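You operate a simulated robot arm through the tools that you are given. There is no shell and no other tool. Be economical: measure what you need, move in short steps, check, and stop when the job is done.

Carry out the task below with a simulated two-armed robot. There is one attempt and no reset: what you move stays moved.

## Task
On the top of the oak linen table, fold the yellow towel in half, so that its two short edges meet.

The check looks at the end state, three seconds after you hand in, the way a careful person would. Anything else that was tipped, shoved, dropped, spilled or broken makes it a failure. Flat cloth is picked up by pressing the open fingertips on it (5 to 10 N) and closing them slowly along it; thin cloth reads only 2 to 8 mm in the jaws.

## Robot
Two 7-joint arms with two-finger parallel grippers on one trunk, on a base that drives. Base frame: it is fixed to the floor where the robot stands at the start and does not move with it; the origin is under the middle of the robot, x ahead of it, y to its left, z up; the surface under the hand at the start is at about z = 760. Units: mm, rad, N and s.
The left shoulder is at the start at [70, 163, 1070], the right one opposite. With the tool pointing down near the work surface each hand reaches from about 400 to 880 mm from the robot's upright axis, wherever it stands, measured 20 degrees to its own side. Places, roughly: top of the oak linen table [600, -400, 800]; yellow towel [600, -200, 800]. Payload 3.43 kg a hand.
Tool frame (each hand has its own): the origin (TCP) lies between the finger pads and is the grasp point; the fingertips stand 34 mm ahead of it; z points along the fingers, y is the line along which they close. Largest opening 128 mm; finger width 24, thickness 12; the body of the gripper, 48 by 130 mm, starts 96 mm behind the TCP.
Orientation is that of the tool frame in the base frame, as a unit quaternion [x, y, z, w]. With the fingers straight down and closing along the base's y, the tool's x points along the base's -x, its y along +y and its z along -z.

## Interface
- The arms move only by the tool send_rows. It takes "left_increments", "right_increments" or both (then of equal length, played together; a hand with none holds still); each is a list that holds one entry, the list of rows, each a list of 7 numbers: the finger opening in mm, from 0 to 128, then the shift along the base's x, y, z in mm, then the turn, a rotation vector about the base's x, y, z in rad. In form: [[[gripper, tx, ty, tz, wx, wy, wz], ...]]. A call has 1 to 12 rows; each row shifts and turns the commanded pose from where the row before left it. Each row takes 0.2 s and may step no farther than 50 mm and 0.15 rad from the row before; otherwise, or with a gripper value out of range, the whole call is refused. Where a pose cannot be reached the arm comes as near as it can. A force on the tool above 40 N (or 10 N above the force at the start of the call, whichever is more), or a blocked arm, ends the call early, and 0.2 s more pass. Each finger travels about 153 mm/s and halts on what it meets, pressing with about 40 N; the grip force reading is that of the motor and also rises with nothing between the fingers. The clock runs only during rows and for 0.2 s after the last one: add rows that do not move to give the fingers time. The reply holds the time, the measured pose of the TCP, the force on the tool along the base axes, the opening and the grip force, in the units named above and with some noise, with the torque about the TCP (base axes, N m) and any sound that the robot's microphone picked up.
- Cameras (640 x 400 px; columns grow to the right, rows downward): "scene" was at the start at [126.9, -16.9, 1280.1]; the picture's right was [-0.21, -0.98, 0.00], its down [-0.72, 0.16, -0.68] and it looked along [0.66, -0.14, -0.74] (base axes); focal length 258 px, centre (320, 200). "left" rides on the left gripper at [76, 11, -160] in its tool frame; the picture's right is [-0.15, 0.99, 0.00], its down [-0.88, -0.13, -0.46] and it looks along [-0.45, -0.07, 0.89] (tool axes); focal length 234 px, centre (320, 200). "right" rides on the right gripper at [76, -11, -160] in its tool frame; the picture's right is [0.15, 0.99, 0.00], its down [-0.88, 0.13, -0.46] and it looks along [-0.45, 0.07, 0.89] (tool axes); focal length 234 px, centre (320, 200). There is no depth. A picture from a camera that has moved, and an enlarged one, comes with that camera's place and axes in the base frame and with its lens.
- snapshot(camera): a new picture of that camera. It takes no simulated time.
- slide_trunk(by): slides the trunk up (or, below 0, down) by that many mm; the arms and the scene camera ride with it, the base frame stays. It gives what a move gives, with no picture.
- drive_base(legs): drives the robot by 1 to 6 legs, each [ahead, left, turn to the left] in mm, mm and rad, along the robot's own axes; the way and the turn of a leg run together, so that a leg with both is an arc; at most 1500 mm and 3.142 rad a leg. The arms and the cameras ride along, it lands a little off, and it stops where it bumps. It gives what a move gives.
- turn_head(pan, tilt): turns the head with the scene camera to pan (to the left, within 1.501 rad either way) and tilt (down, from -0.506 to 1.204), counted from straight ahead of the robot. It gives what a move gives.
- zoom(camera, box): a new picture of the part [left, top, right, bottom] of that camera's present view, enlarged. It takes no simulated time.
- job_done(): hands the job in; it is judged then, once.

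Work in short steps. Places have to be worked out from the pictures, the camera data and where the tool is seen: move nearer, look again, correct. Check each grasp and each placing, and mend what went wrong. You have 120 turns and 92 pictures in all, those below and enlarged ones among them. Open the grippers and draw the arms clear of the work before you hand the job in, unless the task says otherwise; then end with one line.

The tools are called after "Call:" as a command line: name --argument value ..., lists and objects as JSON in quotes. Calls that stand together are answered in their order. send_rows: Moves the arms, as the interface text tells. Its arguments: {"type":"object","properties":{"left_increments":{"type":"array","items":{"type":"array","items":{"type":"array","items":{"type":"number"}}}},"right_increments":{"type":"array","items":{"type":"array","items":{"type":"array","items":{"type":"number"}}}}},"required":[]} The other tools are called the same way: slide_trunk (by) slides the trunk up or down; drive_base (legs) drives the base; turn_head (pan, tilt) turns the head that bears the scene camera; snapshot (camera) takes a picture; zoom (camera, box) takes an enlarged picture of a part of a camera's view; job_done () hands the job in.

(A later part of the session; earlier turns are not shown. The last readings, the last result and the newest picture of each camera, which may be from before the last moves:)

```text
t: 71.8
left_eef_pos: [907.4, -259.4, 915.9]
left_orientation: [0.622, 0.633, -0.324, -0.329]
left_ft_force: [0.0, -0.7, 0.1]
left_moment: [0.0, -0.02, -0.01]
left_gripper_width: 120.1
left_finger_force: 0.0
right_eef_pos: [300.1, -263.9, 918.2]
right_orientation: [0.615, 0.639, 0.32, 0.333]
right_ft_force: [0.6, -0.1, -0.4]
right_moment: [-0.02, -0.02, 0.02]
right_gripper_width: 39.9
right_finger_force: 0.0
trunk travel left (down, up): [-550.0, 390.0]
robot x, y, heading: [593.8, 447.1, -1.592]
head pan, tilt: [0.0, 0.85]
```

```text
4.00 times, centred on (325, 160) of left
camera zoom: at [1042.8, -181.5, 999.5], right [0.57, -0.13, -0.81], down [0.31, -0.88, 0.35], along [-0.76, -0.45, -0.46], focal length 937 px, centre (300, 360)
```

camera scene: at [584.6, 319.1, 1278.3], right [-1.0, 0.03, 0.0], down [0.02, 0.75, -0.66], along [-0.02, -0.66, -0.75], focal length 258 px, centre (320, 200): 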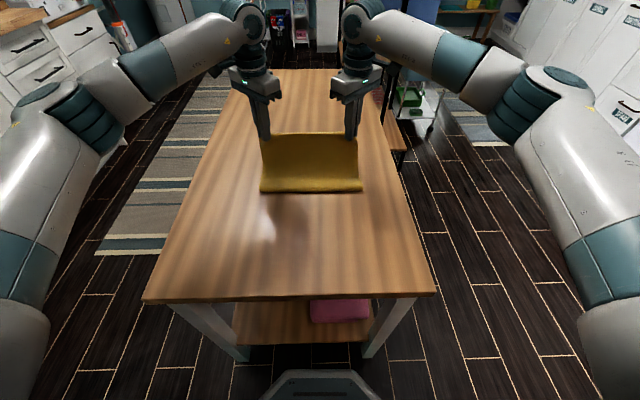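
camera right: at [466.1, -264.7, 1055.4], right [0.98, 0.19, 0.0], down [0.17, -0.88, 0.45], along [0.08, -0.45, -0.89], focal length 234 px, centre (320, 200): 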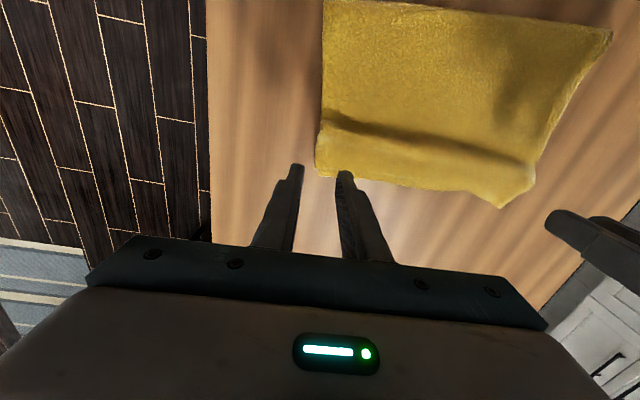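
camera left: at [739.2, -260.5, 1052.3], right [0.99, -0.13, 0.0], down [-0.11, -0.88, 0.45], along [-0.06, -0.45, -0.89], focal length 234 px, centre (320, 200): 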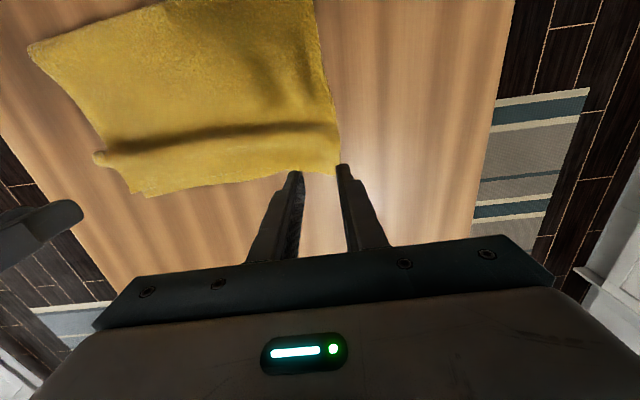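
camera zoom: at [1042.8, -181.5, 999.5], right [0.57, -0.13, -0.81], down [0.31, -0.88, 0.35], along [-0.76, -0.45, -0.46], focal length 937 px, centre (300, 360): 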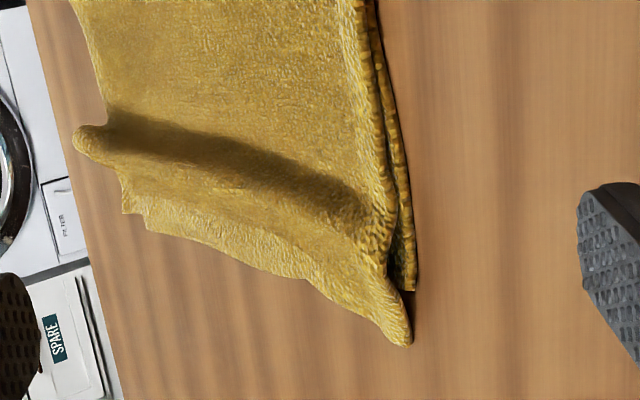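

The left top edge overhangs by 27 mm (−369 against −342), the right is about −5 mm, and a wave of slack remains because the crease sits too far −y. To re-lay it cleanly, I'll work from the table's long side, where the hands naturally close along y and can pinch the wave ridge. First I'll raise and unroll the arms, then drive back around.

Call:
send_rows --left_increments '[[[60, 0, 5, 15, 0, -0.107, 0], [60, -15, 15, 12, 0, -0.107, 0], [60, -20, 18, 10, 0, -0.107, 0], [60, -20, 18, 10, 0, -0.107, 0], [60, -20, 18, 10, 0, -0.107, 0], [60, -20, 18, 10, 0, -0.107, 0], [60, -20, 18, 10, 0, -0.107, 0], [60, -20, 18, 10, 0, -0.107, 0], [60, -20, 18, 5, 0, -0.107, 0], [60, 0, 0, 0, 0, 0, 0]]]' --right_increments '[[[60, 0, 5, 15, 0, 0.107, 0], [60, -5, 15, 12, 0, 0.107, 0], [60, -5, 18, 10, 0, 0.107, 0], [60, -5, 18, 10, 0, 0.107, 0], [60, -5, 18, 10, 0, 0.107, 0], [60, -5, 18, 10, 0, 0.107, 0], [60, -5, 18, 10, 0, 0.107, 0], [60, -5, 18, 10, 0, 0.107, 0], [60, -5, 18, 5, 0, 0.107, 0], [60, 0, 0, 0, 0, 0, 0]]]'

Call:
drive_base --legs '[[0, -590, 0], [0, 0, 1.597], [0, -490, 0]]'

Call:
turn_head --pan -0.25 --tilt 0.85

Call:
snapshot --camera "scene"

```text
t: 74.0
left_eef_pos: [753.2, -113.3, 1009.1]
left_orientation: [0.7, 0.714, 0.001, 0.001]
left_ft_force: [0.9, -1.1, -0.6]
left_moment: [0.01, 0.02, -0.01]
left_gripper_width: 60.0
left_finger_force: 0.1
right_eef_pos: [261.1, -117.2, 1007.8]
right_orientation: [0.693, 0.721, -0.001, -0.002]
right_ft_force: [0.8, -1.0, -0.2]
right_moment: [0.06, 0.04, -0.02]
right_gripper_width: 60.2
right_finger_force: 0.0
trunk travel left (down, up): [-550.0, 390.0]
robot x, y, heading: [592.1, 451.7, -1.598]
head pan, tilt: [0.0, 0.85]
```

```text
t: 83.8
left_eef_pos: [543.5, 179.5, 1009.4]
left_orientation: [-0.034, 0.999, 0.001, -0.001]
left_ft_force: [0.3, -0.3, -0.8]
left_moment: [0.0, 0.01, -0.01]
left_gripper_width: 59.6
left_finger_force: 0.1
right_eef_pos: [573.0, -311.5, 1009.4]
right_orientation: [-0.044, 0.999, -0.001, 0.0]
right_ft_force: [0.7, 0.4, 0.2]
right_moment: [0.01, -0.01, 0.02]
right_gripper_width: 60.1
right_finger_force: 0.0
trunk travel left (down, up): [-550.0, 390.0]
robot x, y, heading: [-4.4, -10.1, 0.021]
head pan, tilt: [0.0, 0.85]
```

```text
t: 84.5
left_eef_pos: [543.5, 179.9, 1010.4]
left_orientation: [-0.033, 0.999, 0.0, -0.001]
left_ft_force: [-0.3, 0.0, 0.6]
left_moment: [0.02, 0.0, 0.01]
left_gripper_width: 60.0
left_finger_force: 0.1
right_eef_pos: [573.1, -312.0, 1009.2]
right_orientation: [-0.044, 0.999, -0.001, 0.0]
right_ft_force: [-0.2, 0.2, 0.1]
right_moment: [0.03, 0.0, 0.01]
right_gripper_width: 60.2
right_finger_force: 0.1
trunk travel left (down, up): [-550.0, 390.0]
robot x, y, heading: [-9.7, -12.2, 0.022]
head pan, tilt: [-0.25, 0.85]
```

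```text
34 pictures are left
camera scene: at [118.9, -28.4, 1278.3], right [-0.22, -0.97, 0.0], down [-0.73, 0.17, -0.66], along [0.64, -0.15, -0.75], focal length 258 px, centre (320, 200)
```

scene: 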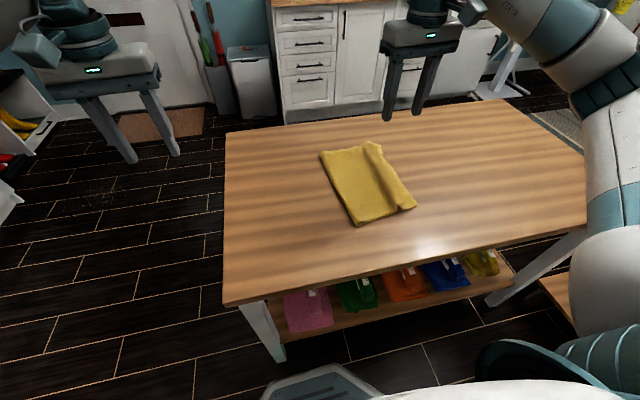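

I'm at the long side now, with the towel in clear view. I'll zoom to place the ridge.

Call:
zoom --camera "scene" --box '[305, 130, 430, 235]'

```text
3.81 times, centred on (368, 182) of scene
camera zoom: at [118.9, -28.4, 1278.3], right [-0.22, -0.97, 0.0], down [-0.73, 0.17, -0.66], along [0.64, -0.15, -0.75], focal length 983 px, centre (139, 267)
```

zoom: 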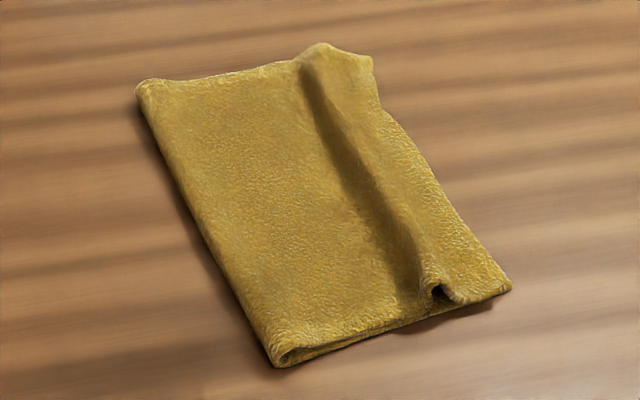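

The ridge is clear, running from about (484, −314) to (744, −329), and the top edge lies at y≈−372 to −377. I'll bring the right hand above the ridge's near end and the left hand above its far end.

Call:
send_rows --left_increments '[[[56, 15, -42, -4, 0, 0, -0.01], [56, 15, -42, -4, 0, 0, -0.01], [56, 15, -42, -8, 0, 0, -0.01], [56, 15, -42, -8, 0, 0, -0.01], [56, 15, -42, -8, 0, 0, -0.01], [56, 15, -42, -8, 0, 0, -0.01], [56, 15, -42, -8, 0, 0, -0.01], [56, 15, -42, -8, 0, 0, -0.01], [56, 15, -42, -10, 0, 0, -0.01], [56, 15, -42, -10, 0, 0, -0.01], [56, 15, -42, -10, 0, 0, -0.01], [56, 14, -45, -10, 0, 0, -0.01]]]' --right_increments '[[[56, -12, 0, -10, 0, 0, -0.012], [56, -12, 0, -10, 0, 0, -0.012], [56, -12, 0, -10, 0, 0, -0.012], [56, -12, 0, -10, 0, 0, -0.012], [56, -12, 0, -10, 0, 0, -0.012], [56, -12, 0, -10, 0, 0, -0.012], [56, 0, 0, -10, 0, 0, -0.012], [56, 0, 0, -10, 0, 0, -0.012], [56, 0, 0, -8, 0, 0, -0.012], [56, 0, 0, -8, 0, 0, -0.012], [56, 0, 0, 0, 0, 0, -0.012], [56, 0, -3, 0, 0, 0, -0.012]]]'

Call:
snapshot --camera "scene"

```text
t: 87.2
left_eef_pos: [668.4, -202.7, 949.9]
left_orientation: [0.019, 1.0, 0.001, 0.0]
left_ft_force: [0.0, 0.4, -0.5]
left_moment: [-0.01, -0.01, 0.02]
left_gripper_width: 56.1
left_finger_force: 0.0
left hand out of reach, approached as far as the arm can: row 10, 11, 12
right_eef_pos: [500.4, -314.9, 911.1]
right_orientation: [0.028, 1.0, -0.001, 0.0]
right_ft_force: [0.3, 1.0, -0.6]
right_moment: [0.01, 0.0, 0.02]
right_gripper_width: 56.2
right_finger_force: 0.0
trunk travel left (down, up): [-550.0, 390.0]
robot x, y, heading: [-6.4, -14.3, 0.024]
head pan, tilt: [-0.25, 0.85]
```

```text
32 pictures are left
camera scene: at [119.1, -28.8, 1278.3], right [-0.22, -0.97, 0.0], down [-0.73, 0.17, -0.66], along [0.64, -0.15, -0.75], focal length 258 px, centre (320, 200)
```

scene: 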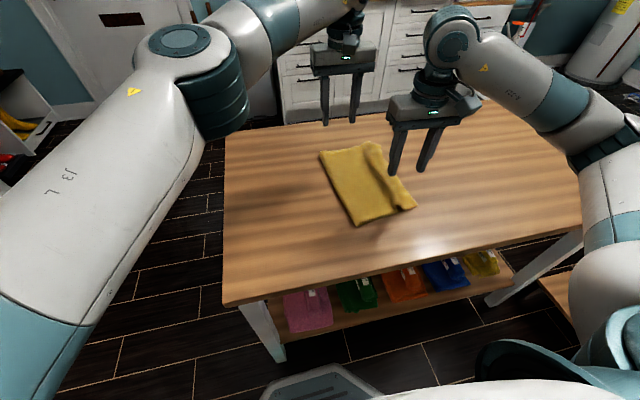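

The left arm can't reach that far across. I'll shift the base 240 mm to the right so both hands work near the centre, and bring the hands back over the ridge.

Call:
drive_base --legs '[[0, -240, 0]]'

```text
t: 88.9
left_eef_pos: [673.1, -440.8, 949.9]
left_orientation: [0.016, 1.0, 0.002, -0.001]
left_ft_force: [0.2, 0.7, 0.3]
left_moment: [-0.04, 0.03, -0.02]
left_gripper_width: 56.2
left_finger_force: 0.0
right_eef_pos: [506.9, -554.4, 911.4]
right_orientation: [0.025, 1.0, -0.001, 0.0]
right_ft_force: [-0.3, -0.5, -0.1]
right_moment: [0.0, 0.01, 0.02]
right_gripper_width: 56.2
right_finger_force: 0.0
trunk travel left (down, up): [-550.0, 390.0]
robot x, y, heading: [-0.2, -248.9, 0.025]
head pan, tilt: [-0.25, 0.85]
```

The base is shifted. I'll bring the left hand to (722, −328) and the right to (502, −315).

Call:
send_rows --left_increments '[[[56, 10, 14, 0, 0, 0, 0], [56, 10, 14, 0, 0, 0, 0], [56, 10, 14, 0, 0, 0, 0], [56, 10, 14, -5, 0, 0, 0], [56, 9, 14, -5, 0, 0, 0], [56, 0, 14, -8, 0, 0, 0], [56, 0, 14, -8, 0, 0, 0], [56, 0, 15, -8, 0, 0, 0], [56, 0, 0, -6, 0, 0, 0], [56, 0, 0, 0, 0, 0, 0], [56, 0, 0, 0, 0, 0, 0], [56, 0, 0, 0, 0, 0, 0]]]' --right_increments '[[[56, 0, 10, 0, 0, 0, 0], [56, 0, 20, 0, 0, 0, 0], [56, 0, 22, 0, 0, 0, 0], [56, 0, 22, 0, 0, 0, 0], [56, 0, 22, 0, 0, 0, 0], [56, 0, 22, 0, 0, 0, 0], [56, 0, 22, 0, 0, 0, 0], [56, -3, 22, 0, 0, 0, 0], [56, -2, 25, 0, 0, 0, 0], [56, 0, 25, 0, 0, 0, 0], [56, 0, 27, 0, 0, 0, 0], [56, 0, 0, 0, 0, 0, 0]]]'

Call:
snapshot --camera "left"

Call:
snapshot --camera "right"

```text
t: 91.5
left_eef_pos: [724.3, -329.4, 909.9]
left_orientation: [0.017, 1.0, 0.001, -0.001]
left_ft_force: [0.3, -0.5, 1.0]
left_moment: [0.0, -0.01, 0.0]
left_gripper_width: 56.1
left_finger_force: 0.1
right_eef_pos: [502.1, -313.8, 910.2]
right_orientation: [0.026, 1.0, -0.001, -0.001]
right_ft_force: [-0.9, 0.0, 0.1]
right_moment: [0.0, 0.01, 0.02]
right_gripper_width: 56.2
right_finger_force: 0.1
trunk travel left (down, up): [-550.0, 390.0]
robot x, y, heading: [0.3, -252.2, 0.031]
head pan, tilt: [-0.25, 0.85]
```

```text
31 pictures are left
camera left: at [647.5, -315.1, 1069.1], right [0.18, 0.98, 0.0], down [0.88, -0.16, 0.46], along [0.45, -0.08, -0.89], focal length 234 px, centre (320, 200)
```

left: 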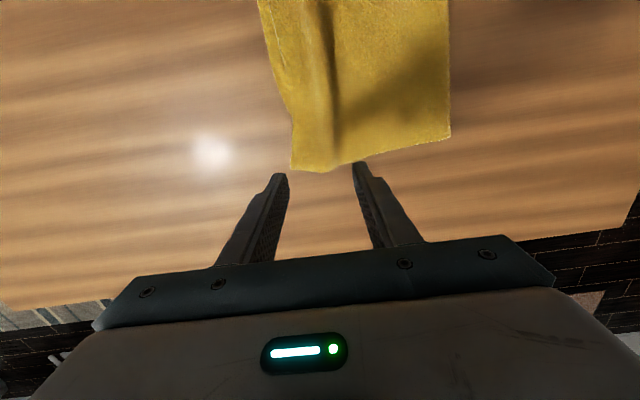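

```text
30 pictures are left
camera right: at [426.1, -321.9, 1070.4], right [-0.1, 1.0, 0.0], down [0.89, 0.09, 0.46], along [0.45, 0.04, -0.89], focal length 234 px, centre (320, 200)
```

right: 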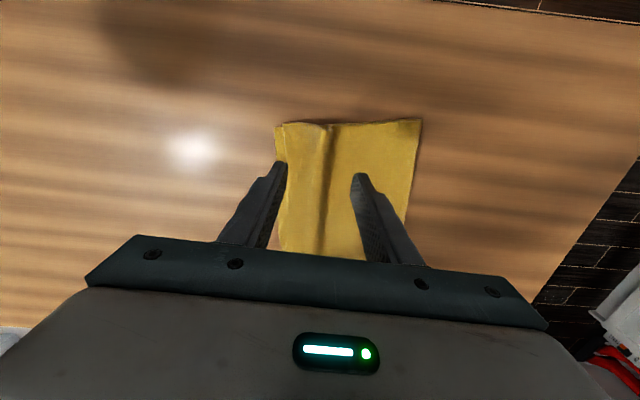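

Both hands straddle the ridge. The left one should shift +11 mm in y. I'll lower both to tip height just above the lower layers.

Call:
send_rows --left_increments '[[[56, 0, 5, -18, 0, 0, 0], [56, 0, 6, -20, 0, 0, 0], [56, 0, 0, -20, 0, 0, 0], [56, 0, 0, -20, 0, 0, 0], [56, 0, 0, -14, 0, 0, 0], [48, 0, 0, -8, 0, 0, 0], [44, 0, 0, -4, 0, 0, 0], [40, 0, 0, -2, 0, 0, 0], [40, 0, 0, 0, 0, 0, 0]]]' --right_increments '[[[56, 0, 0, -18, 0, 0, 0], [56, 0, 0, -20, 0, 0, 0], [56, 0, 0, -20, 0, 0, 0], [56, 0, 0, -20, 0, 0, 0], [56, 0, 0, -14, 0, 0, 0], [48, 0, 0, -8, 0, 0, 0], [44, 0, 0, -4, 0, 0, 0], [40, 0, 0, -2, 0, 0, 0], [40, 0, 0, 0, 0, 0, 0]]]'

Call:
zoom --camera "left" --box '[220, 70, 420, 220]'

Call:
zoom --camera "right" --box '[220, 70, 420, 220]'

```text
t: 93.5
left_eef_pos: [723.9, -317.9, 803.8]
left_orientation: [0.016, 1.0, 0.001, 0.0]
left_ft_force: [-1.1, 0.2, 0.8]
left_moment: [-0.04, -0.02, -0.01]
left_gripper_width: 39.8
left_finger_force: 0.2
right_eef_pos: [502.4, -315.3, 805.6]
right_orientation: [0.025, 1.0, -0.001, 0.0]
right_ft_force: [-1.2, 0.1, 0.1]
right_moment: [0.01, 0.0, 0.02]
right_gripper_width: 40.2
right_finger_force: 0.1
trunk travel left (down, up): [-550.0, 390.0]
robot x, y, heading: [2.0, -254.1, 0.025]
head pan, tilt: [-0.25, 0.85]
```

```text
2.67 times, centred on (320, 145) of left
camera zoom: at [647.8, -302.1, 963.4], right [0.18, 0.98, 0.0], down [0.88, -0.16, 0.46], along [0.45, -0.08, -0.89], focal length 624 px, centre (320, 347)
```

zoom: 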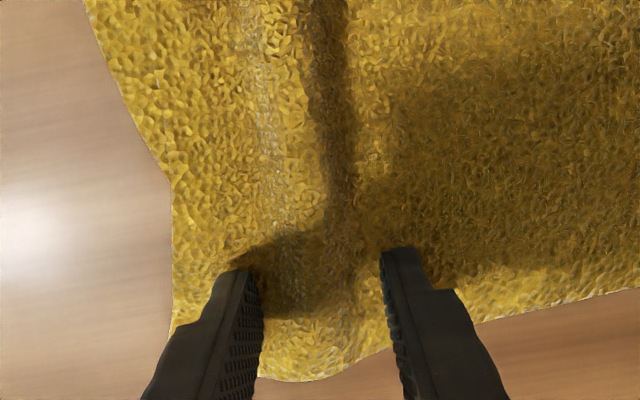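

```text
2.67 times, centred on (320, 145) of right
camera zoom: at [426.3, -323.3, 965.9], right [-0.1, 1.0, 0.0], down [0.89, 0.09, 0.46], along [0.45, 0.04, -0.89], focal length 624 px, centre (320, 347)
```

zoom: 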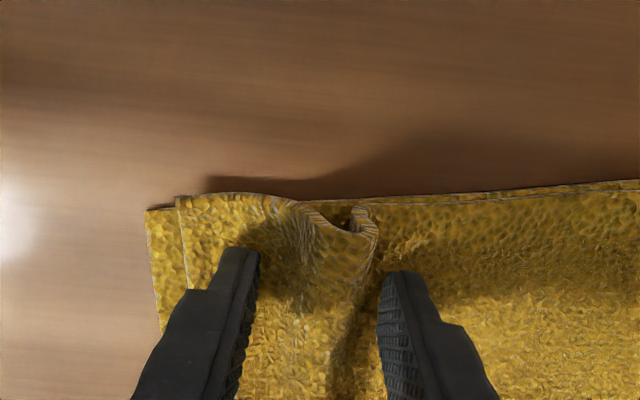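

The ridge lies between the fingers on both sides. I'll lower about 2 mm and close slowly.

Call:
send_rows --left_increments '[[[38, 0, 0, -1.5, 0, 0, 0], [34, 0, 0, 0, 0, 0, 0], [30, 0, 0, 0, 0, 0, 0], [26, 0, 0, 0, 0, 0, 0], [22, 0, 0, 0, 0, 0, 0], [18, 0, 0, 0, 0, 0, 0], [14, 0, 0, 0, 0, 0, 0], [10, 0, 0, 0, 0, 0, 0], [6, 0, 0, 0, 0, 0, 0], [2, 0, 0, 0, 0, 0, 0], [0, 0, 0, 0, 0, 0, 0], [0, 0, 0, 0, 0, 0, 0]]]' --right_increments '[[[38, 0, 0, -2, 0, 0, 0], [34, 0, 0, -1, 0, 0, 0], [30, 0, 0, 0, 0, 0, 0], [26, 0, 0, 0, 0, 0, 0], [22, 0, 0, 0, 0, 0, 0], [18, 0, 0, 0, 0, 0, 0], [14, 0, 0, 0, 0, 0, 0], [10, 0, 0, 0, 0, 0, 0], [6, 0, 0, 0, 0, 0, 0], [2, 0, 0, 0, 0, 0, 0], [0, 0, 0, 0, 0, 0, 0], [0, 0, 0, 0, 0, 0, 0]]]'

```text
t: 96.1
left_eef_pos: [724.6, -316.7, 802.5]
left_orientation: [0.017, 1.0, 0.001, 0.001]
left_ft_force: [0.0, -0.5, 1.9]
left_moment: [0.06, 0.04, 0.0]
left_gripper_width: 5.8
left_finger_force: 40.4
right_eef_pos: [501.0, -315.1, 802.9]
right_orientation: [0.025, 1.0, -0.001, 0.0]
right_ft_force: [0.3, 0.1, 1.6]
right_moment: [0.01, 0.01, -0.03]
right_gripper_width: 5.8
right_finger_force: 39.9
trunk travel left (down, up): [-550.0, 390.0]
robot x, y, heading: [0.5, -250.6, 0.027]
head pan, tilt: [-0.25, 0.85]
```

Both hands hold the ridge at 5.8 mm. I'll lift and carry it back toward +y to unroll the crease, then check the exposed bottom edge.

Call:
send_rows --left_increments '[[[0, 0, 3, 10, 0, 0, 0], [0, 0, 5, 12, 0, 0, 0], [0, 0, 8, 12, 0, 0, 0], [0, 0, 12, 12, 0, 0, 0], [0, 0, 14, 12, 0, 0, 0], [0, 0, 15, 12, 0, 0, 0], [0, 0, 15, 10, 0, 0, 0], [0, 0, 15, 10, 0, 0, 0], [0, 0, 15, 8, 0, 0, 0], [0, 0, 15, 5, 0, 0, 0], [0, 0, 12, 0, 0, 0, 0], [0, 0, 0, 0, 0, 0, 0]]]' --right_increments '[[[0, 0, 3, 10, 0, 0, 0], [0, 0, 5, 12, 0, 0, 0], [0, 0, 8, 12, 0, 0, 0], [0, 0, 12, 12, 0, 0, 0], [0, 0, 14, 12, 0, 0, 0], [0, 0, 15, 12, 0, 0, 0], [0, 0, 15, 10, 0, 0, 0], [0, 0, 15, 10, 0, 0, 0], [0, 0, 15, 8, 0, 0, 0], [0, 0, 15, 5, 0, 0, 0], [0, 0, 12, 0, 0, 0, 0], [0, 0, 0, 0, 0, 0, 0]]]'

Call:
turn_head --pan 0.0 --tilt 0.85

Call:
snapshot --camera "scene"

Call:
snapshot --camera "left"

Call:
snapshot --camera "right"

```text
t: 98.7
left_eef_pos: [721.8, -187.1, 906.1]
left_orientation: [0.017, 1.0, 0.001, 0.0]
left_ft_force: [0.0, -0.2, -0.5]
left_moment: [0.01, 0.04, 0.02]
left_gripper_width: 5.4
left_finger_force: 40.0
right_eef_pos: [501.8, -184.9, 904.9]
right_orientation: [0.026, 1.0, -0.002, 0.001]
right_ft_force: [0.6, -0.4, 0.4]
right_moment: [0.0, 0.02, 0.01]
right_gripper_width: 5.5
right_finger_force: 40.2
trunk travel left (down, up): [-550.0, 390.0]
robot x, y, heading: [-2.5, -253.9, 0.025]
head pan, tilt: [-0.25, 0.85]
```

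```text
t: 99.5
left_eef_pos: [721.5, -187.3, 905.7]
left_orientation: [0.017, 1.0, 0.0, 0.0]
left_ft_force: [1.3, 0.5, 0.3]
left_moment: [0.0, -0.02, -0.02]
left_gripper_width: 5.6
left_finger_force: 39.8
right_eef_pos: [502.1, -186.3, 906.3]
right_orientation: [0.026, 1.0, -0.001, -0.001]
right_ft_force: [-0.6, 0.1, 0.1]
right_moment: [0.01, -0.01, 0.02]
right_gripper_width: 5.9
right_finger_force: 40.3
trunk travel left (down, up): [-550.0, 390.0]
robot x, y, heading: [-1.4, -253.4, 0.03]
head pan, tilt: [0.0, 0.85]
```

```text
27 pictures are left
camera scene: at [126.9, -249.7, 1278.3], right [0.03, -1.0, 0.0], down [-0.75, -0.02, -0.66], along [0.66, 0.02, -0.75], focal length 258 px, centre (320, 200)
```

scene: 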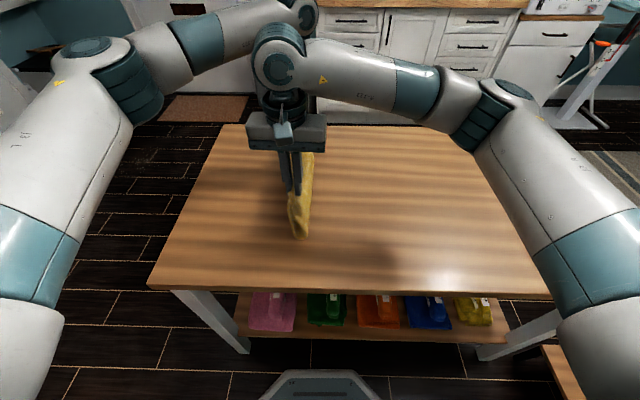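

```text
26 pictures are left
camera left: at [645.7, -171.4, 1065.0], right [0.18, 0.98, 0.0], down [0.88, -0.16, 0.46], along [0.45, -0.08, -0.89], focal length 234 px, centre (320, 200)
```

left: 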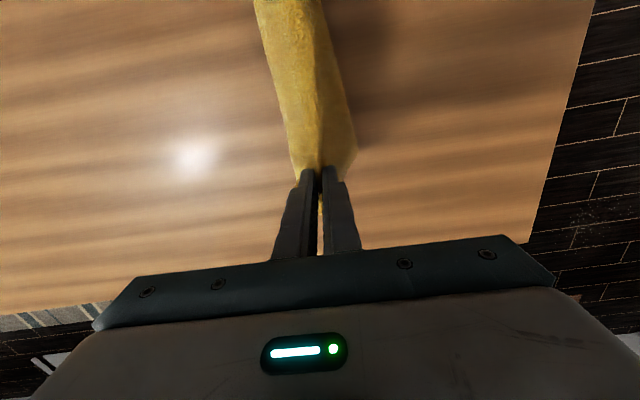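

```text
25 pictures are left
camera right: at [426.2, -193.7, 1065.5], right [-0.1, 1.0, 0.0], down [0.89, 0.09, 0.46], along [0.45, 0.04, -0.89], focal length 234 px, centre (320, 200)
```

right: 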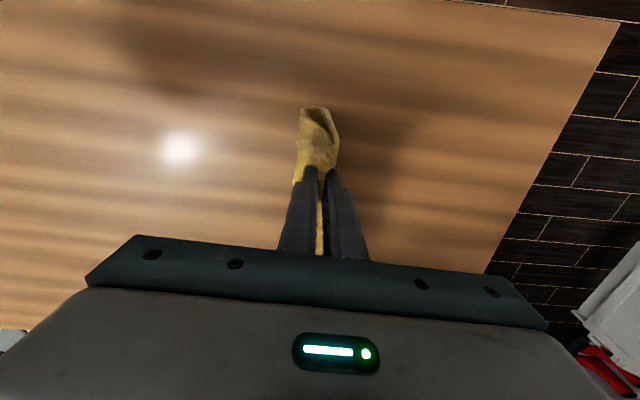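

The pinch took both layers, so the whole folded towel is hanging by its edge end, which lets gravity even out the crease. I'll lay it back down, moving −y while lowering so the body trails flat on the +y side.

Call:
send_rows --left_increments '[[[0, 0, -8, -6, 0, 0, 0], [0, 0, -13, -8, 0, 0, 0], [0, 0, -15, -9, 0, 0, 0], [0, 0, -15, -10, 0, 0, 0], [0, 0, -15, -11, 0, 0, 0], [0, 0, -15, -12, 0, 0, 0], [0, 0, -15, -12, 0, 0, 0], [0, 0, -14, -12, 0, 0, 0], [0, 0, -13, -11, 0, 0, 0], [0, 0, -10, -7, 0, 0, 0], [0, 0, -4, 0, 0, 0, 0], [0, 0, 0, 0, 0, 0, 0]]]' --right_increments '[[[0, 0, -8, -6, 0, 0, 0], [0, 0, -13, -8, 0, 0, 0], [0, 0, -15, -9, 0, 0, 0], [0, 0, -15, -10, 0, 0, 0], [0, 0, -15, -11, 0, 0, 0], [0, 0, -15, -12, 0, 0, 0], [0, 0, -15, -12, 0, 0, 0], [0, 0, -14, -12, 0, 0, 0], [0, 0, -13, -11, 0, 0, 0], [0, 0, -10, -7, 0, 0, 0], [0, 0, -4, 0, 0, 0, 0], [0, 0, 0, 0, 0, 0, 0]]]'

Call:
zoom --camera "right" --box '[160, 0, 480, 240]'

Call:
zoom --camera "left" --box '[160, 0, 480, 240]'

```text
t: 102.1
left_eef_pos: [722.7, -324.6, 806.8]
left_orientation: [0.016, 1.0, 0.002, 0.0]
left_ft_force: [-0.4, 1.2, 0.6]
left_moment: [0.04, 0.03, 0.04]
left_gripper_width: 5.9
left_finger_force: 40.4
right_eef_pos: [500.7, -322.0, 809.3]
right_orientation: [0.025, 1.0, -0.001, 0.0]
right_ft_force: [-0.1, 0.6, 0.8]
right_moment: [0.04, -0.03, -0.01]
right_gripper_width: 5.5
right_finger_force: 39.9
trunk travel left (down, up): [-550.0, 390.0]
robot x, y, heading: [-1.1, -249.1, 0.025]
head pan, tilt: [0.0, 0.85]
```

```text
1.67 times, centred on (320, 120) of right
camera zoom: at [424.9, -330.8, 968.7], right [-0.1, 1.0, 0.0], down [0.89, 0.09, 0.46], along [0.45, 0.04, -0.89], focal length 390 px, centre (320, 333)
```

zoom: 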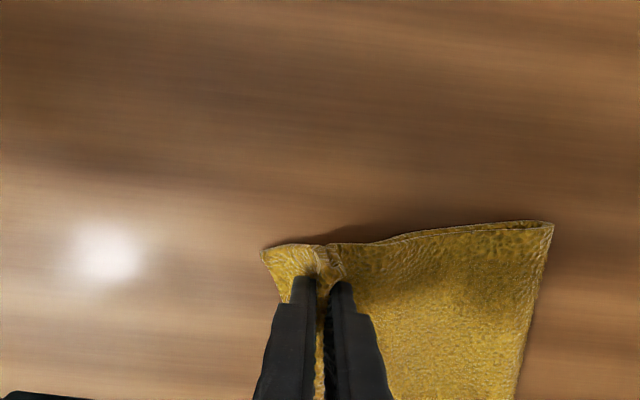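

```text
1.67 times, centred on (320, 120) of left
camera zoom: at [646.9, -309.2, 966.7], right [0.18, 0.98, 0.0], down [0.88, -0.16, 0.46], along [0.45, -0.08, -0.89], focal length 390 px, centre (320, 333)
```

zoom: 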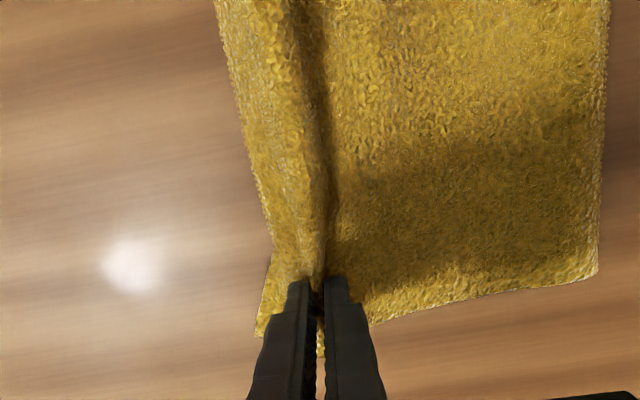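

The fold is laid down flat with a tidy crease. I'll release gently and lift clear.

Call:
send_rows --left_increments '[[[0, 0, 0, -2, 0, 0, 0], [6, 0, 0, 0, 0, 0, 0], [14, 0, 0, 0, 0, 0, 0], [24, 0, 0, 0, 0, 0, 0], [36, 0, 0, 1, 0, 0, 0], [44, 0, 0, 8, 0, 0, 0], [44, 0, 0, 20, 0, 0, 0], [44, 0, 0, 30, 0, 0, 0], [44, 0, 0, 30, 0, 0, 0], [44, 0, 0, 30, 0, 0, 0], [44, 0, 0, 0, 0, 0, 0]]]' --right_increments '[[[0, 0, 0, -3, 0, 0, 0], [6, 0, 0, 0, 0, 0, 0], [14, 0, 0, 0, 0, 0, 0], [24, 0, 0, 0, 0, 0, 0], [36, 0, 0, 1, 0, 0, 0], [44, 0, 0, 8, 0, 0, 0], [44, 0, 0, 20, 0, 0, 0], [44, 0, 0, 30, 0, 0, 0], [44, 0, 0, 30, 0, 0, 0], [44, 0, 0, 30, 0, 0, 0], [44, 0, 0, 0, 0, 0, 0]]]'

Call:
snapshot --camera "right"

Call:
zoom --camera "left" --box '[200, 0, 480, 210]'

```text
t: 104.5
left_eef_pos: [724.8, -327.2, 925.7]
left_orientation: [0.016, 1.0, 0.0, -0.001]
left_ft_force: [0.8, 0.0, 0.5]
left_moment: [-0.03, 0.06, 0.01]
left_gripper_width: 44.0
left_finger_force: 0.1
right_eef_pos: [502.5, -323.5, 924.2]
right_orientation: [0.026, 1.0, -0.001, -0.001]
right_ft_force: [0.0, -0.6, 0.3]
right_moment: [0.01, 0.01, 0.01]
right_gripper_width: 44.1
right_finger_force: 0.1
trunk travel left (down, up): [-550.0, 390.0]
robot x, y, heading: [-2.0, -252.3, 0.027]
head pan, tilt: [0.0, 0.85]
```

```text
22 pictures are left
camera right: at [427.4, -330.9, 1084.6], right [-0.1, 1.0, 0.0], down [0.89, 0.09, 0.45], along [0.45, 0.04, -0.89], focal length 234 px, centre (320, 200)
```

right: 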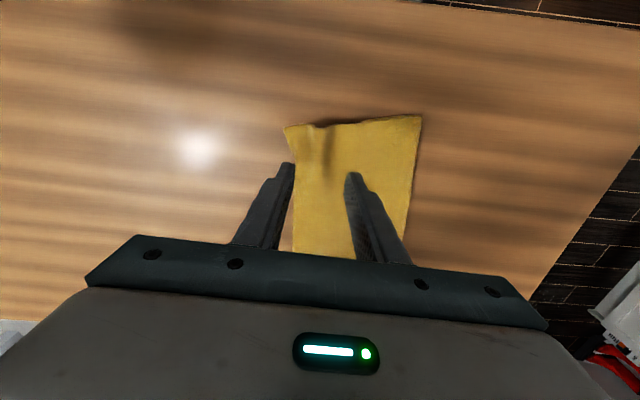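

```text
1.90 times, centred on (340, 105) of left
camera zoom: at [648.6, -311.8, 1084.9], right [0.18, 0.98, 0.0], down [0.88, -0.16, 0.45], along [0.45, -0.08, -0.89], focal length 446 px, centre (282, 381)
```

zoom: 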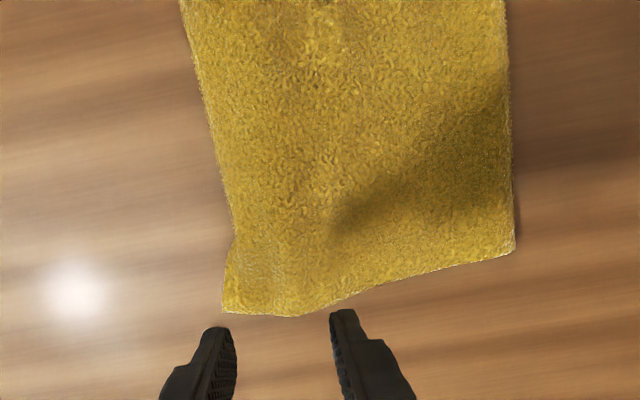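

Much neater. I'll move the left hand away and roll the right hand beyond the open edge to view both layers' short edges face-on.

Call:
send_rows --left_increments '[[[44, 0, 10, 20, 0, 0, 0], [44, 0, 20, 20, 0, 0, 0], [44, -10, 25, 15, 0, 0, 0], [44, -10, 25, 10, 0, 0, 0], [44, -10, 25, 0, 0, 0, 0], [44, -10, 25, 0, 0, 0, 0], [44, -10, 25, 0, 0, 0, 0], [44, -10, 25, 0, 0, 0, 0], [44, -10, 25, 0, 0, 0, 0], [44, 0, 25, 0, 0, 0, 0], [44, 0, 0, 0, 0, 0, 0]]]' --right_increments '[[[80, 0, -5, 10, 0, 0, 0], [100, 5, -22, 5, 0, 0, 0], [120, 7, -25, 0, 0.12, 0, 0], [120, 7, -25, 0, 0.12, 0, 0], [120, 7, -25, 0, 0.12, 0, 0], [120, 7, -25, 0, 0.12, 0, 0], [120, 7, -25, -5, 0.12, 0, 0], [120, 7, -25, -5, 0.12, 0, 0], [120, 7, -25, -5, 0.12, 0, 0], [120, 5, -20, -5, 0.12, 0, 0], [120, 0, 0, 0, 0, 0, 0]]]'

Call:
snapshot --camera "right"

```text
t: 106.9
left_eef_pos: [654.2, -94.7, 989.7]
left_orientation: [0.017, 1.0, 0.001, 0.0]
left_ft_force: [-0.7, -0.8, 0.3]
left_moment: [-0.01, 0.01, 0.02]
left_gripper_width: 43.9
left_finger_force: 0.1
right_eef_pos: [561.8, -543.8, 920.8]
right_orientation: [0.024, 0.887, 0.461, -0.011]
right_ft_force: [-0.8, -0.1, 0.1]
right_moment: [0.02, 0.03, -0.01]
right_gripper_width: 119.9
right_finger_force: 0.0
trunk travel left (down, up): [-550.0, 390.0]
robot x, y, heading: [-1.7, -251.4, 0.027]
head pan, tilt: [0.0, 0.85]
```

```text
20 pictures are left
camera right: at [485.7, -679.6, 1005.6], right [-0.1, 0.57, 0.82], down [0.89, -0.32, 0.33], along [0.45, 0.75, -0.47], focal length 234 px, centre (320, 200)
```

right: 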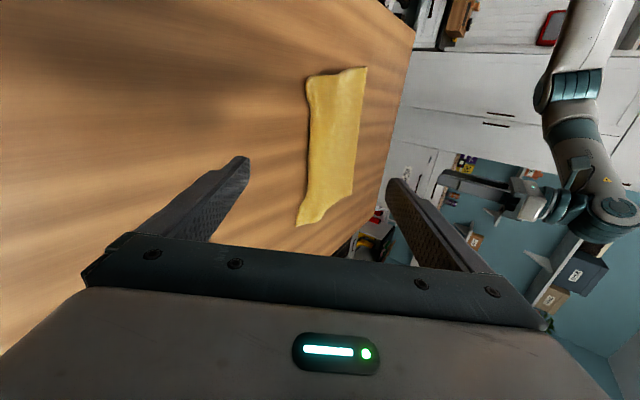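

Call:
zoom --camera "right" --box '[285, 60, 375, 235]'

```text
2.29 times, centred on (330, 148) of right
camera zoom: at [485.7, -679.6, 1005.6], right [-0.1, 0.57, 0.82], down [0.89, -0.32, 0.33], along [0.45, 0.75, -0.47], focal length 535 px, centre (297, 320)
```

zoom: 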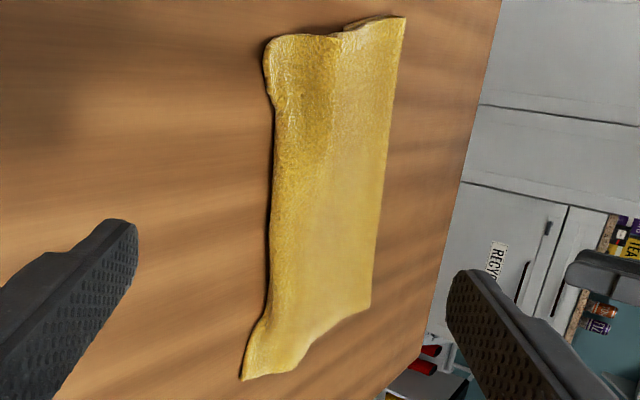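

The front edge looks slightly rolled near the robot-side corner. I'll zoom with the scene camera on the side facing the robot.

Call:
zoom --camera "scene" --box '[265, 130, 385, 240]'

```text
3.64 times, centred on (325, 185) of scene
camera zoom: at [126.7, -249.7, 1278.3], right [0.03, -1.0, 0.0], down [-0.75, -0.02, -0.66], along [0.66, 0.02, -0.75], focal length 938 px, centre (302, 254)
```

zoom: 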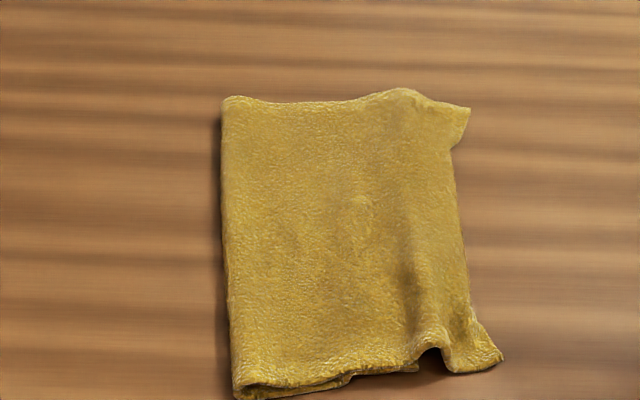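

The middle of the open edge is tucked under and the fold is skewed, so I'll unfold the top layer and refold cleanly with what I've learned. First both hands go back above the top layer near the open edge.

Call:
send_rows --left_increments '[[[44, 7, -20, 0, 0, 0, 0], [44, 7, -25, 0, 0, 0, 0], [44, 7, -25, -5, 0, 0, 0], [44, 7, -25, -10, 0, 0, 0], [44, 7, -25, -15, 0, 0, 0], [44, 7, -25, -20, 0, 0, 0], [44, 7, -25, -20, 0, 0, 0], [44, 7, -25, -20, 0, 0, 0], [44, 7, -25, -20, 0, 0, 0], [44, 7, -15, -20, 0, 0, 0], [44, 0, 0, -20, 0, 0, 0], [44, 0, 0, 0, 0, 0, 0]]]' --right_increments '[[[80, -5, 20, 5, -0.12, 0, 0], [44, -7, 24, 5, -0.12, 0, 0], [44, -7, 24, 5, -0.12, 0, 0], [44, -7, 24, 0, -0.12, 0, 0], [44, -7, 24, 0, -0.12, 0, 0], [44, -7, 24, 0, -0.12, 0, 0], [44, -7, 24, 0, -0.12, 0, 0], [44, -7, 24, -10, -0.12, 0, 0], [44, -5, 24, -20, 0, 0, 0], [44, -3, 2, -20, 0, 0, 0], [44, 0, 0, -20, 0, 0, 0], [44, 0, 0, -10, 0, 0, 0]]]'

Call:
snapshot --camera "left"

```text
t: 109.5
left_eef_pos: [724.4, -330.0, 841.1]
left_orientation: [0.016, 1.0, 0.001, 0.0]
left_ft_force: [-0.3, 0.4, 0.6]
left_moment: [-0.02, 0.02, -0.02]
left_gripper_width: 44.1
left_finger_force: 0.0
right_eef_pos: [498.2, -332.4, 854.1]
right_orientation: [0.025, 1.0, -0.001, 0.0]
right_ft_force: [1.1, 0.1, -0.9]
right_moment: [0.03, 0.0, 0.04]
right_gripper_width: 44.0
right_finger_force: 0.0
trunk travel left (down, up): [-550.0, 390.0]
robot x, y, heading: [-0.5, -250.1, 0.022]
head pan, tilt: [0.0, 0.85]
```

```text
17 pictures are left
camera left: at [647.5, -314.9, 1000.2], right [0.18, 0.98, 0.0], down [0.88, -0.16, 0.46], along [0.45, -0.08, -0.89], focal length 234 px, centre (320, 200)
```

left: 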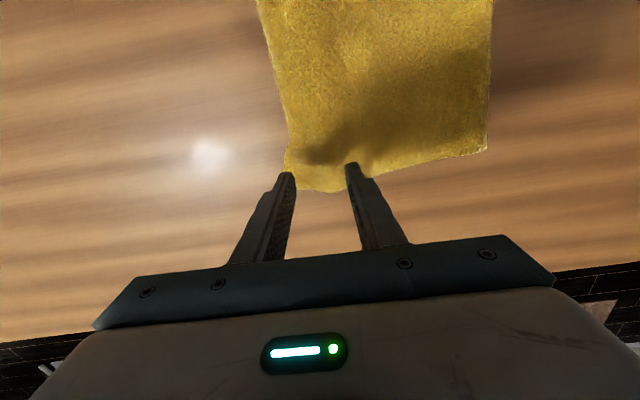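

I'll lower both to the expected contact over the double layer (about TCP 805).

Call:
send_rows --left_increments '[[[36, 0, 0, -12, 0, 0, 0], [36, 0, 0, -12, 0, 0, 0], [36, 0, 0, -8, 0, 0, 0], [36, 0, 0, -2, 0, 0, 0], [36, 0, 0, -1.5, 0, 0, 0], [36, 0, 0, 0, 0, 0, 0]]]' --right_increments '[[[36, 0, 0, -20, 0, 0, 0], [36, 0, 0, -15, 0, 0, 0], [36, 0, 0, -10, 0, 0, 0], [36, 0, 0, -2, 0, 0, 0], [36, 0, 0, -1.5, 0, 0, 0], [36, 0, 0, 0, 0, 0, 0]]]'

```text
t: 110.9
left_eef_pos: [723.7, -329.1, 805.7]
left_orientation: [0.017, 1.0, 0.001, 0.0]
left_ft_force: [0.0, 0.0, 2.0]
left_moment: [0.01, 0.0, -0.03]
left_gripper_width: 35.8
left_finger_force: 0.1
right_eef_pos: [499.0, -331.2, 805.0]
right_orientation: [0.026, 1.0, -0.001, 0.0]
right_ft_force: [-1.1, -1.2, 2.3]
right_moment: [0.04, -0.03, -0.02]
right_gripper_width: 36.0
right_finger_force: 0.0
trunk travel left (down, up): [-550.0, 390.0]
robot x, y, heading: [1.0, -249.5, 0.024]
head pan, tilt: [0.0, 0.85]
```

Both are in light contact at 2 N. I'll press 1.5 mm more and close slowly, easing up slightly toward the end so that only the top layer is taken.

Call:
send_rows --left_increments '[[[36, 0, 0, -1.5, 0, 0, 0], [32, 0, 0, 0, 0, 0, 0], [28, 0, 0, 0, 0, 0, 0], [24, 0, 0, 0, 0, 0, 0], [20, 0, 0, 0.5, 0, 0, 0], [16, 0, 0, 0.5, 0, 0, 0], [12, 0, 0, 0.5, 0, 0, 0], [8, 0, 0, 0.5, 0, 0, 0], [4, 0, 0, 0.5, 0, 0, 0], [0, 0, 0, 0, 0, 0, 0], [0, 0, 0, 0, 0, 0, 0]]]' --right_increments '[[[36, 0, 0, -1.5, 0, 0, 0], [32, 0, 0, 0, 0, 0, 0], [28, 0, 0, 0, 0, 0, 0], [24, 0, 0, 0, 0, 0, 0], [20, 0, 0, 0.5, 0, 0, 0], [16, 0, 0, 0.5, 0, 0, 0], [12, 0, 0, 0.5, 0, 0, 0], [8, 0, 0, 0.5, 0, 0, 0], [4, 0, 0, 0.5, 0, 0, 0], [0, 0, 0, 0, 0, 0, 0], [0, 0, 0, 0, 0, 0, 0]]]'

```text
t: 113.3
left_eef_pos: [721.7, -330.8, 805.6]
left_orientation: [0.017, 1.0, 0.001, 0.001]
left_ft_force: [0.1, 0.7, 1.4]
left_moment: [0.03, 0.01, 0.0]
left_gripper_width: 3.4
left_finger_force: 37.8
right_eef_pos: [497.4, -330.0, 806.1]
right_orientation: [0.026, 1.0, -0.001, 0.0]
right_ft_force: [0.3, -0.7, 0.8]
right_moment: [-0.01, 0.02, 0.0]
right_gripper_width: 4.8
right_finger_force: 38.9
trunk travel left (down, up): [-550.0, 390.0]
robot x, y, heading: [0.8, -252.7, 0.028]
head pan, tilt: [0.0, 0.85]
```

Readings are 3.4 and 4.8 mm, plausibly the top layer only. I'll lift 40 mm and look.

Call:
send_rows --left_increments '[[[0, 0, 2, 8, 0, 0, 0], [0, 0, 4, 10, 0, 0, 0], [0, 0, 5, 12, 0, 0, 0], [0, 0, 8, 12, 0, 0, 0], [0, 0, 0, 0, 0, 0, 0]]]' --right_increments '[[[0, 0, 2, 8, 0, 0, 0], [0, 0, 4, 10, 0, 0, 0], [0, 0, 5, 12, 0, 0, 0], [0, 0, 8, 12, 0, 0, 0], [0, 0, 0, 0, 0, 0, 0]]]'

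Call:
zoom --camera "right" --box '[180, 20, 480, 245]'

Call:
zoom --camera "left" --box '[180, 0, 500, 240]'

```text
t: 114.5
left_eef_pos: [724.2, -311.2, 846.6]
left_orientation: [0.016, 1.0, 0.001, 0.0]
left_ft_force: [-0.5, 0.1, 0.7]
left_moment: [0.02, 0.0, 0.03]
left_gripper_width: 3.3
left_finger_force: 38.6
right_eef_pos: [495.8, -311.4, 848.5]
right_orientation: [0.027, 1.0, -0.002, -0.001]
right_ft_force: [1.0, 0.4, 0.8]
right_moment: [0.0, 0.0, 0.02]
right_gripper_width: 4.0
right_finger_force: 38.7
trunk travel left (down, up): [-550.0, 390.0]
robot x, y, heading: [1.1, -256.5, 0.027]
head pan, tilt: [0.0, 0.85]
```

```text
1.78 times, centred on (330, 132) of right
camera zoom: at [421.2, -319.9, 1008.6], right [-0.1, 1.0, 0.0], down [0.89, 0.09, 0.45], along [0.45, 0.04, -0.89], focal length 416 px, centre (302, 320)
```

zoom: 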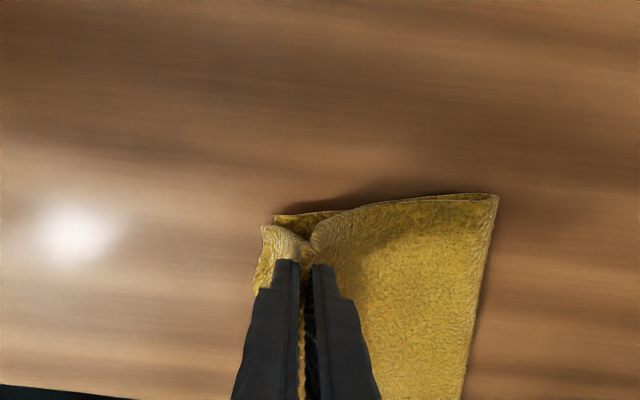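

```text
1.67 times, centred on (340, 120) of left
camera zoom: at [647.8, -296.0, 1006.2], right [0.18, 0.98, 0.0], down [0.88, -0.16, 0.46], along [0.45, -0.08, -0.89], focal length 390 px, centre (287, 333)
```

zoom: 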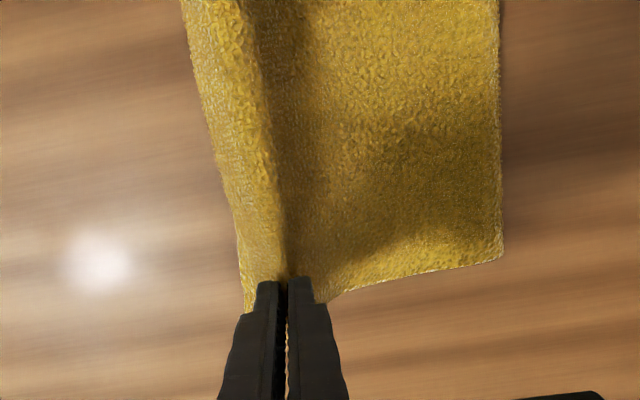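

On the right only the top layer is lifted and the bottom stays on the table. I'll carry the top layer back up and over toward +y.

Call:
send_rows --left_increments '[[[0, 0, 12, 13, 0, 0, 0], [0, 0, 12, 13, 0, 0, 0], [0, 0, 12, 13, 0, 0, 0], [0, 0, 12, 12, 0, 0, 0], [0, 0, 15, 12, 0, 0, 0], [0, 0, 20, 5, 0, 0, 0], [0, 0, 20, 0, 0, 0, 0], [0, 0, 20, 0, 0, 0, 0], [0, 0, 20, 0, 0, 0, 0], [0, 0, 20, 0, 0, 0, 0], [0, 0, 20, 0, 0, 0, 0], [0, 0, 0, 0, 0, 0, 0]]]' --right_increments '[[[0, 0, 12, 13, 0, 0, 0], [0, 0, 12, 13, 0, 0, 0], [0, 0, 12, 13, 0, 0, 0], [0, 0, 12, 12, 0, 0, 0], [0, 0, 15, 12, 0, 0, 0], [0, 0, 20, 5, 0, 0, 0], [0, 0, 20, 0, 0, 0, 0], [0, 0, 20, 0, 0, 0, 0], [0, 0, 20, 0, 0, 0, 0], [0, 0, 20, 0, 0, 0, 0], [0, 0, 20, 0, 0, 0, 0], [0, 0, 0, 0, 0, 0, 0]]]'

Call:
snapshot --camera "scene"

```text
t: 117.1
left_eef_pos: [722.6, -128.7, 915.7]
left_orientation: [0.016, 1.0, 0.001, 0.0]
left_ft_force: [0.1, -0.1, -0.1]
left_moment: [0.03, 0.02, -0.02]
left_gripper_width: 3.6
left_finger_force: 37.8
right_eef_pos: [500.1, -126.8, 915.9]
right_orientation: [0.026, 1.0, 0.0, 0.0]
right_ft_force: [0.4, -0.6, -0.4]
right_moment: [0.01, 0.0, 0.0]
right_gripper_width: 4.5
right_finger_force: 39.2
trunk travel left (down, up): [-550.0, 390.0]
robot x, y, heading: [-1.7, -250.8, 0.025]
head pan, tilt: [0.0, 0.85]
```

```text
14 pictures are left
camera scene: at [127.0, -250.7, 1278.3], right [0.03, -1.0, 0.0], down [-0.75, -0.02, -0.66], along [0.66, 0.02, -0.75], focal length 258 px, centre (320, 200)
```

scene: 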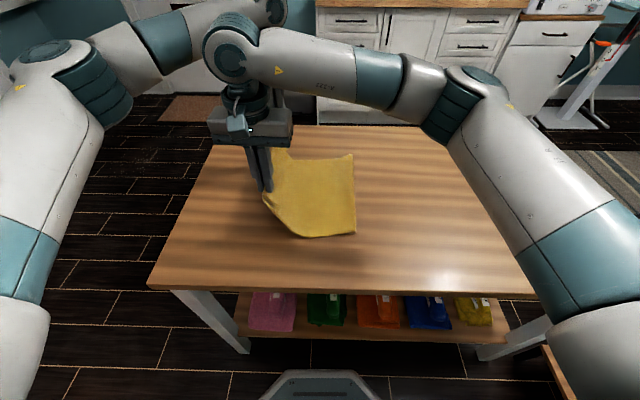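

The towel is unfolding cleanly. I'll finish laying it flat by driving the base 130 mm to the left with the edge held, then lowering.

Call:
drive_base --legs '[[0, 125, 0]]'

Call:
send_rows --left_increments '[[[0, 0, 0, -15, 0, 0, 0], [0, 0, 1, -16, 0, 0, 0], [0, 0, 2, -16, 0, 0, 0], [0, 0, 3, -16, 0, 0, 0], [0, 0, 4, -16, 0, 0, 0], [0, 0, 5, -14, 0, 0, 0], [0, 0, 3, -8, 0, 0, 0], [0, 0, 0, -3, 0, 0, 0], [0, 0, 0, 0, 0, 0, 0]]]' --right_increments '[[[0, 0, 0, -15, 0, 0, 0], [0, 0, 1, -16, 0, 0, 0], [0, 0, 2, -16, 0, 0, 0], [0, 0, 3, -16, 0, 0, 0], [0, 0, 4, -16, 0, 0, 0], [0, 0, 5, -14, 0, 0, 0], [0, 0, 3, -8, 0, 0, 0], [0, 0, 0, -3, 0, 0, 0], [0, 0, 0, 0, 0, 0, 0]]]'

Call:
snapshot --camera "scene"

```text
t: 118.3
left_eef_pos: [720.8, -7.0, 915.9]
left_orientation: [0.018, 1.0, 0.0, 0.0]
left_ft_force: [0.0, 0.3, 0.2]
left_moment: [-0.03, 0.01, 0.03]
left_gripper_width: 3.6
left_finger_force: 38.4
right_eef_pos: [497.0, -6.7, 916.0]
right_orientation: [0.027, 1.0, -0.002, 0.0]
right_ft_force: [-0.6, -1.0, -0.3]
right_moment: [-0.05, 0.01, 0.01]
right_gripper_width: 4.4
right_finger_force: 38.9
trunk travel left (down, up): [-550.0, 390.0]
robot x, y, heading: [-4.8, -131.2, 0.025]
head pan, tilt: [0.0, 0.85]
```

```text
t: 120.3
left_eef_pos: [721.5, 10.4, 812.8]
left_orientation: [0.016, 1.0, 0.0, 0.0]
left_ft_force: [0.3, 0.2, 0.6]
left_moment: [-0.01, 0.04, -0.01]
left_gripper_width: 3.6
left_finger_force: 38.1
right_eef_pos: [496.5, 12.0, 811.9]
right_orientation: [0.027, 1.0, -0.001, 0.0]
right_ft_force: [0.2, -0.2, -0.2]
right_moment: [0.01, -0.01, -0.02]
right_gripper_width: 4.7
right_finger_force: 39.1
trunk travel left (down, up): [-550.0, 390.0]
robot x, y, heading: [-4.7, -129.7, 0.026]
head pan, tilt: [0.0, 0.85]
```

```text
13 pictures are left
camera scene: at [123.7, -127.7, 1278.3], right [0.02, -1.0, 0.0], down [-0.75, -0.02, -0.66], along [0.66, 0.02, -0.75], focal length 258 px, centre (320, 200)
```

scene: 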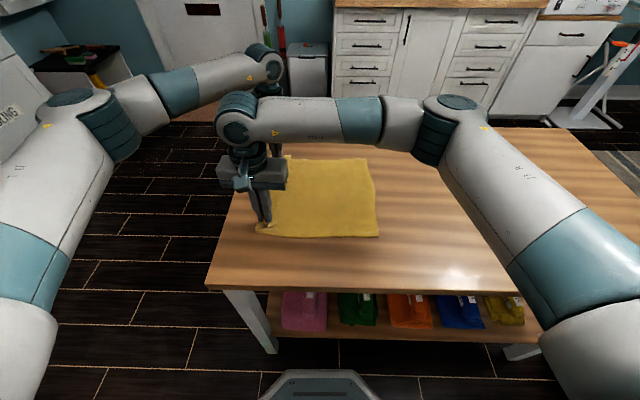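

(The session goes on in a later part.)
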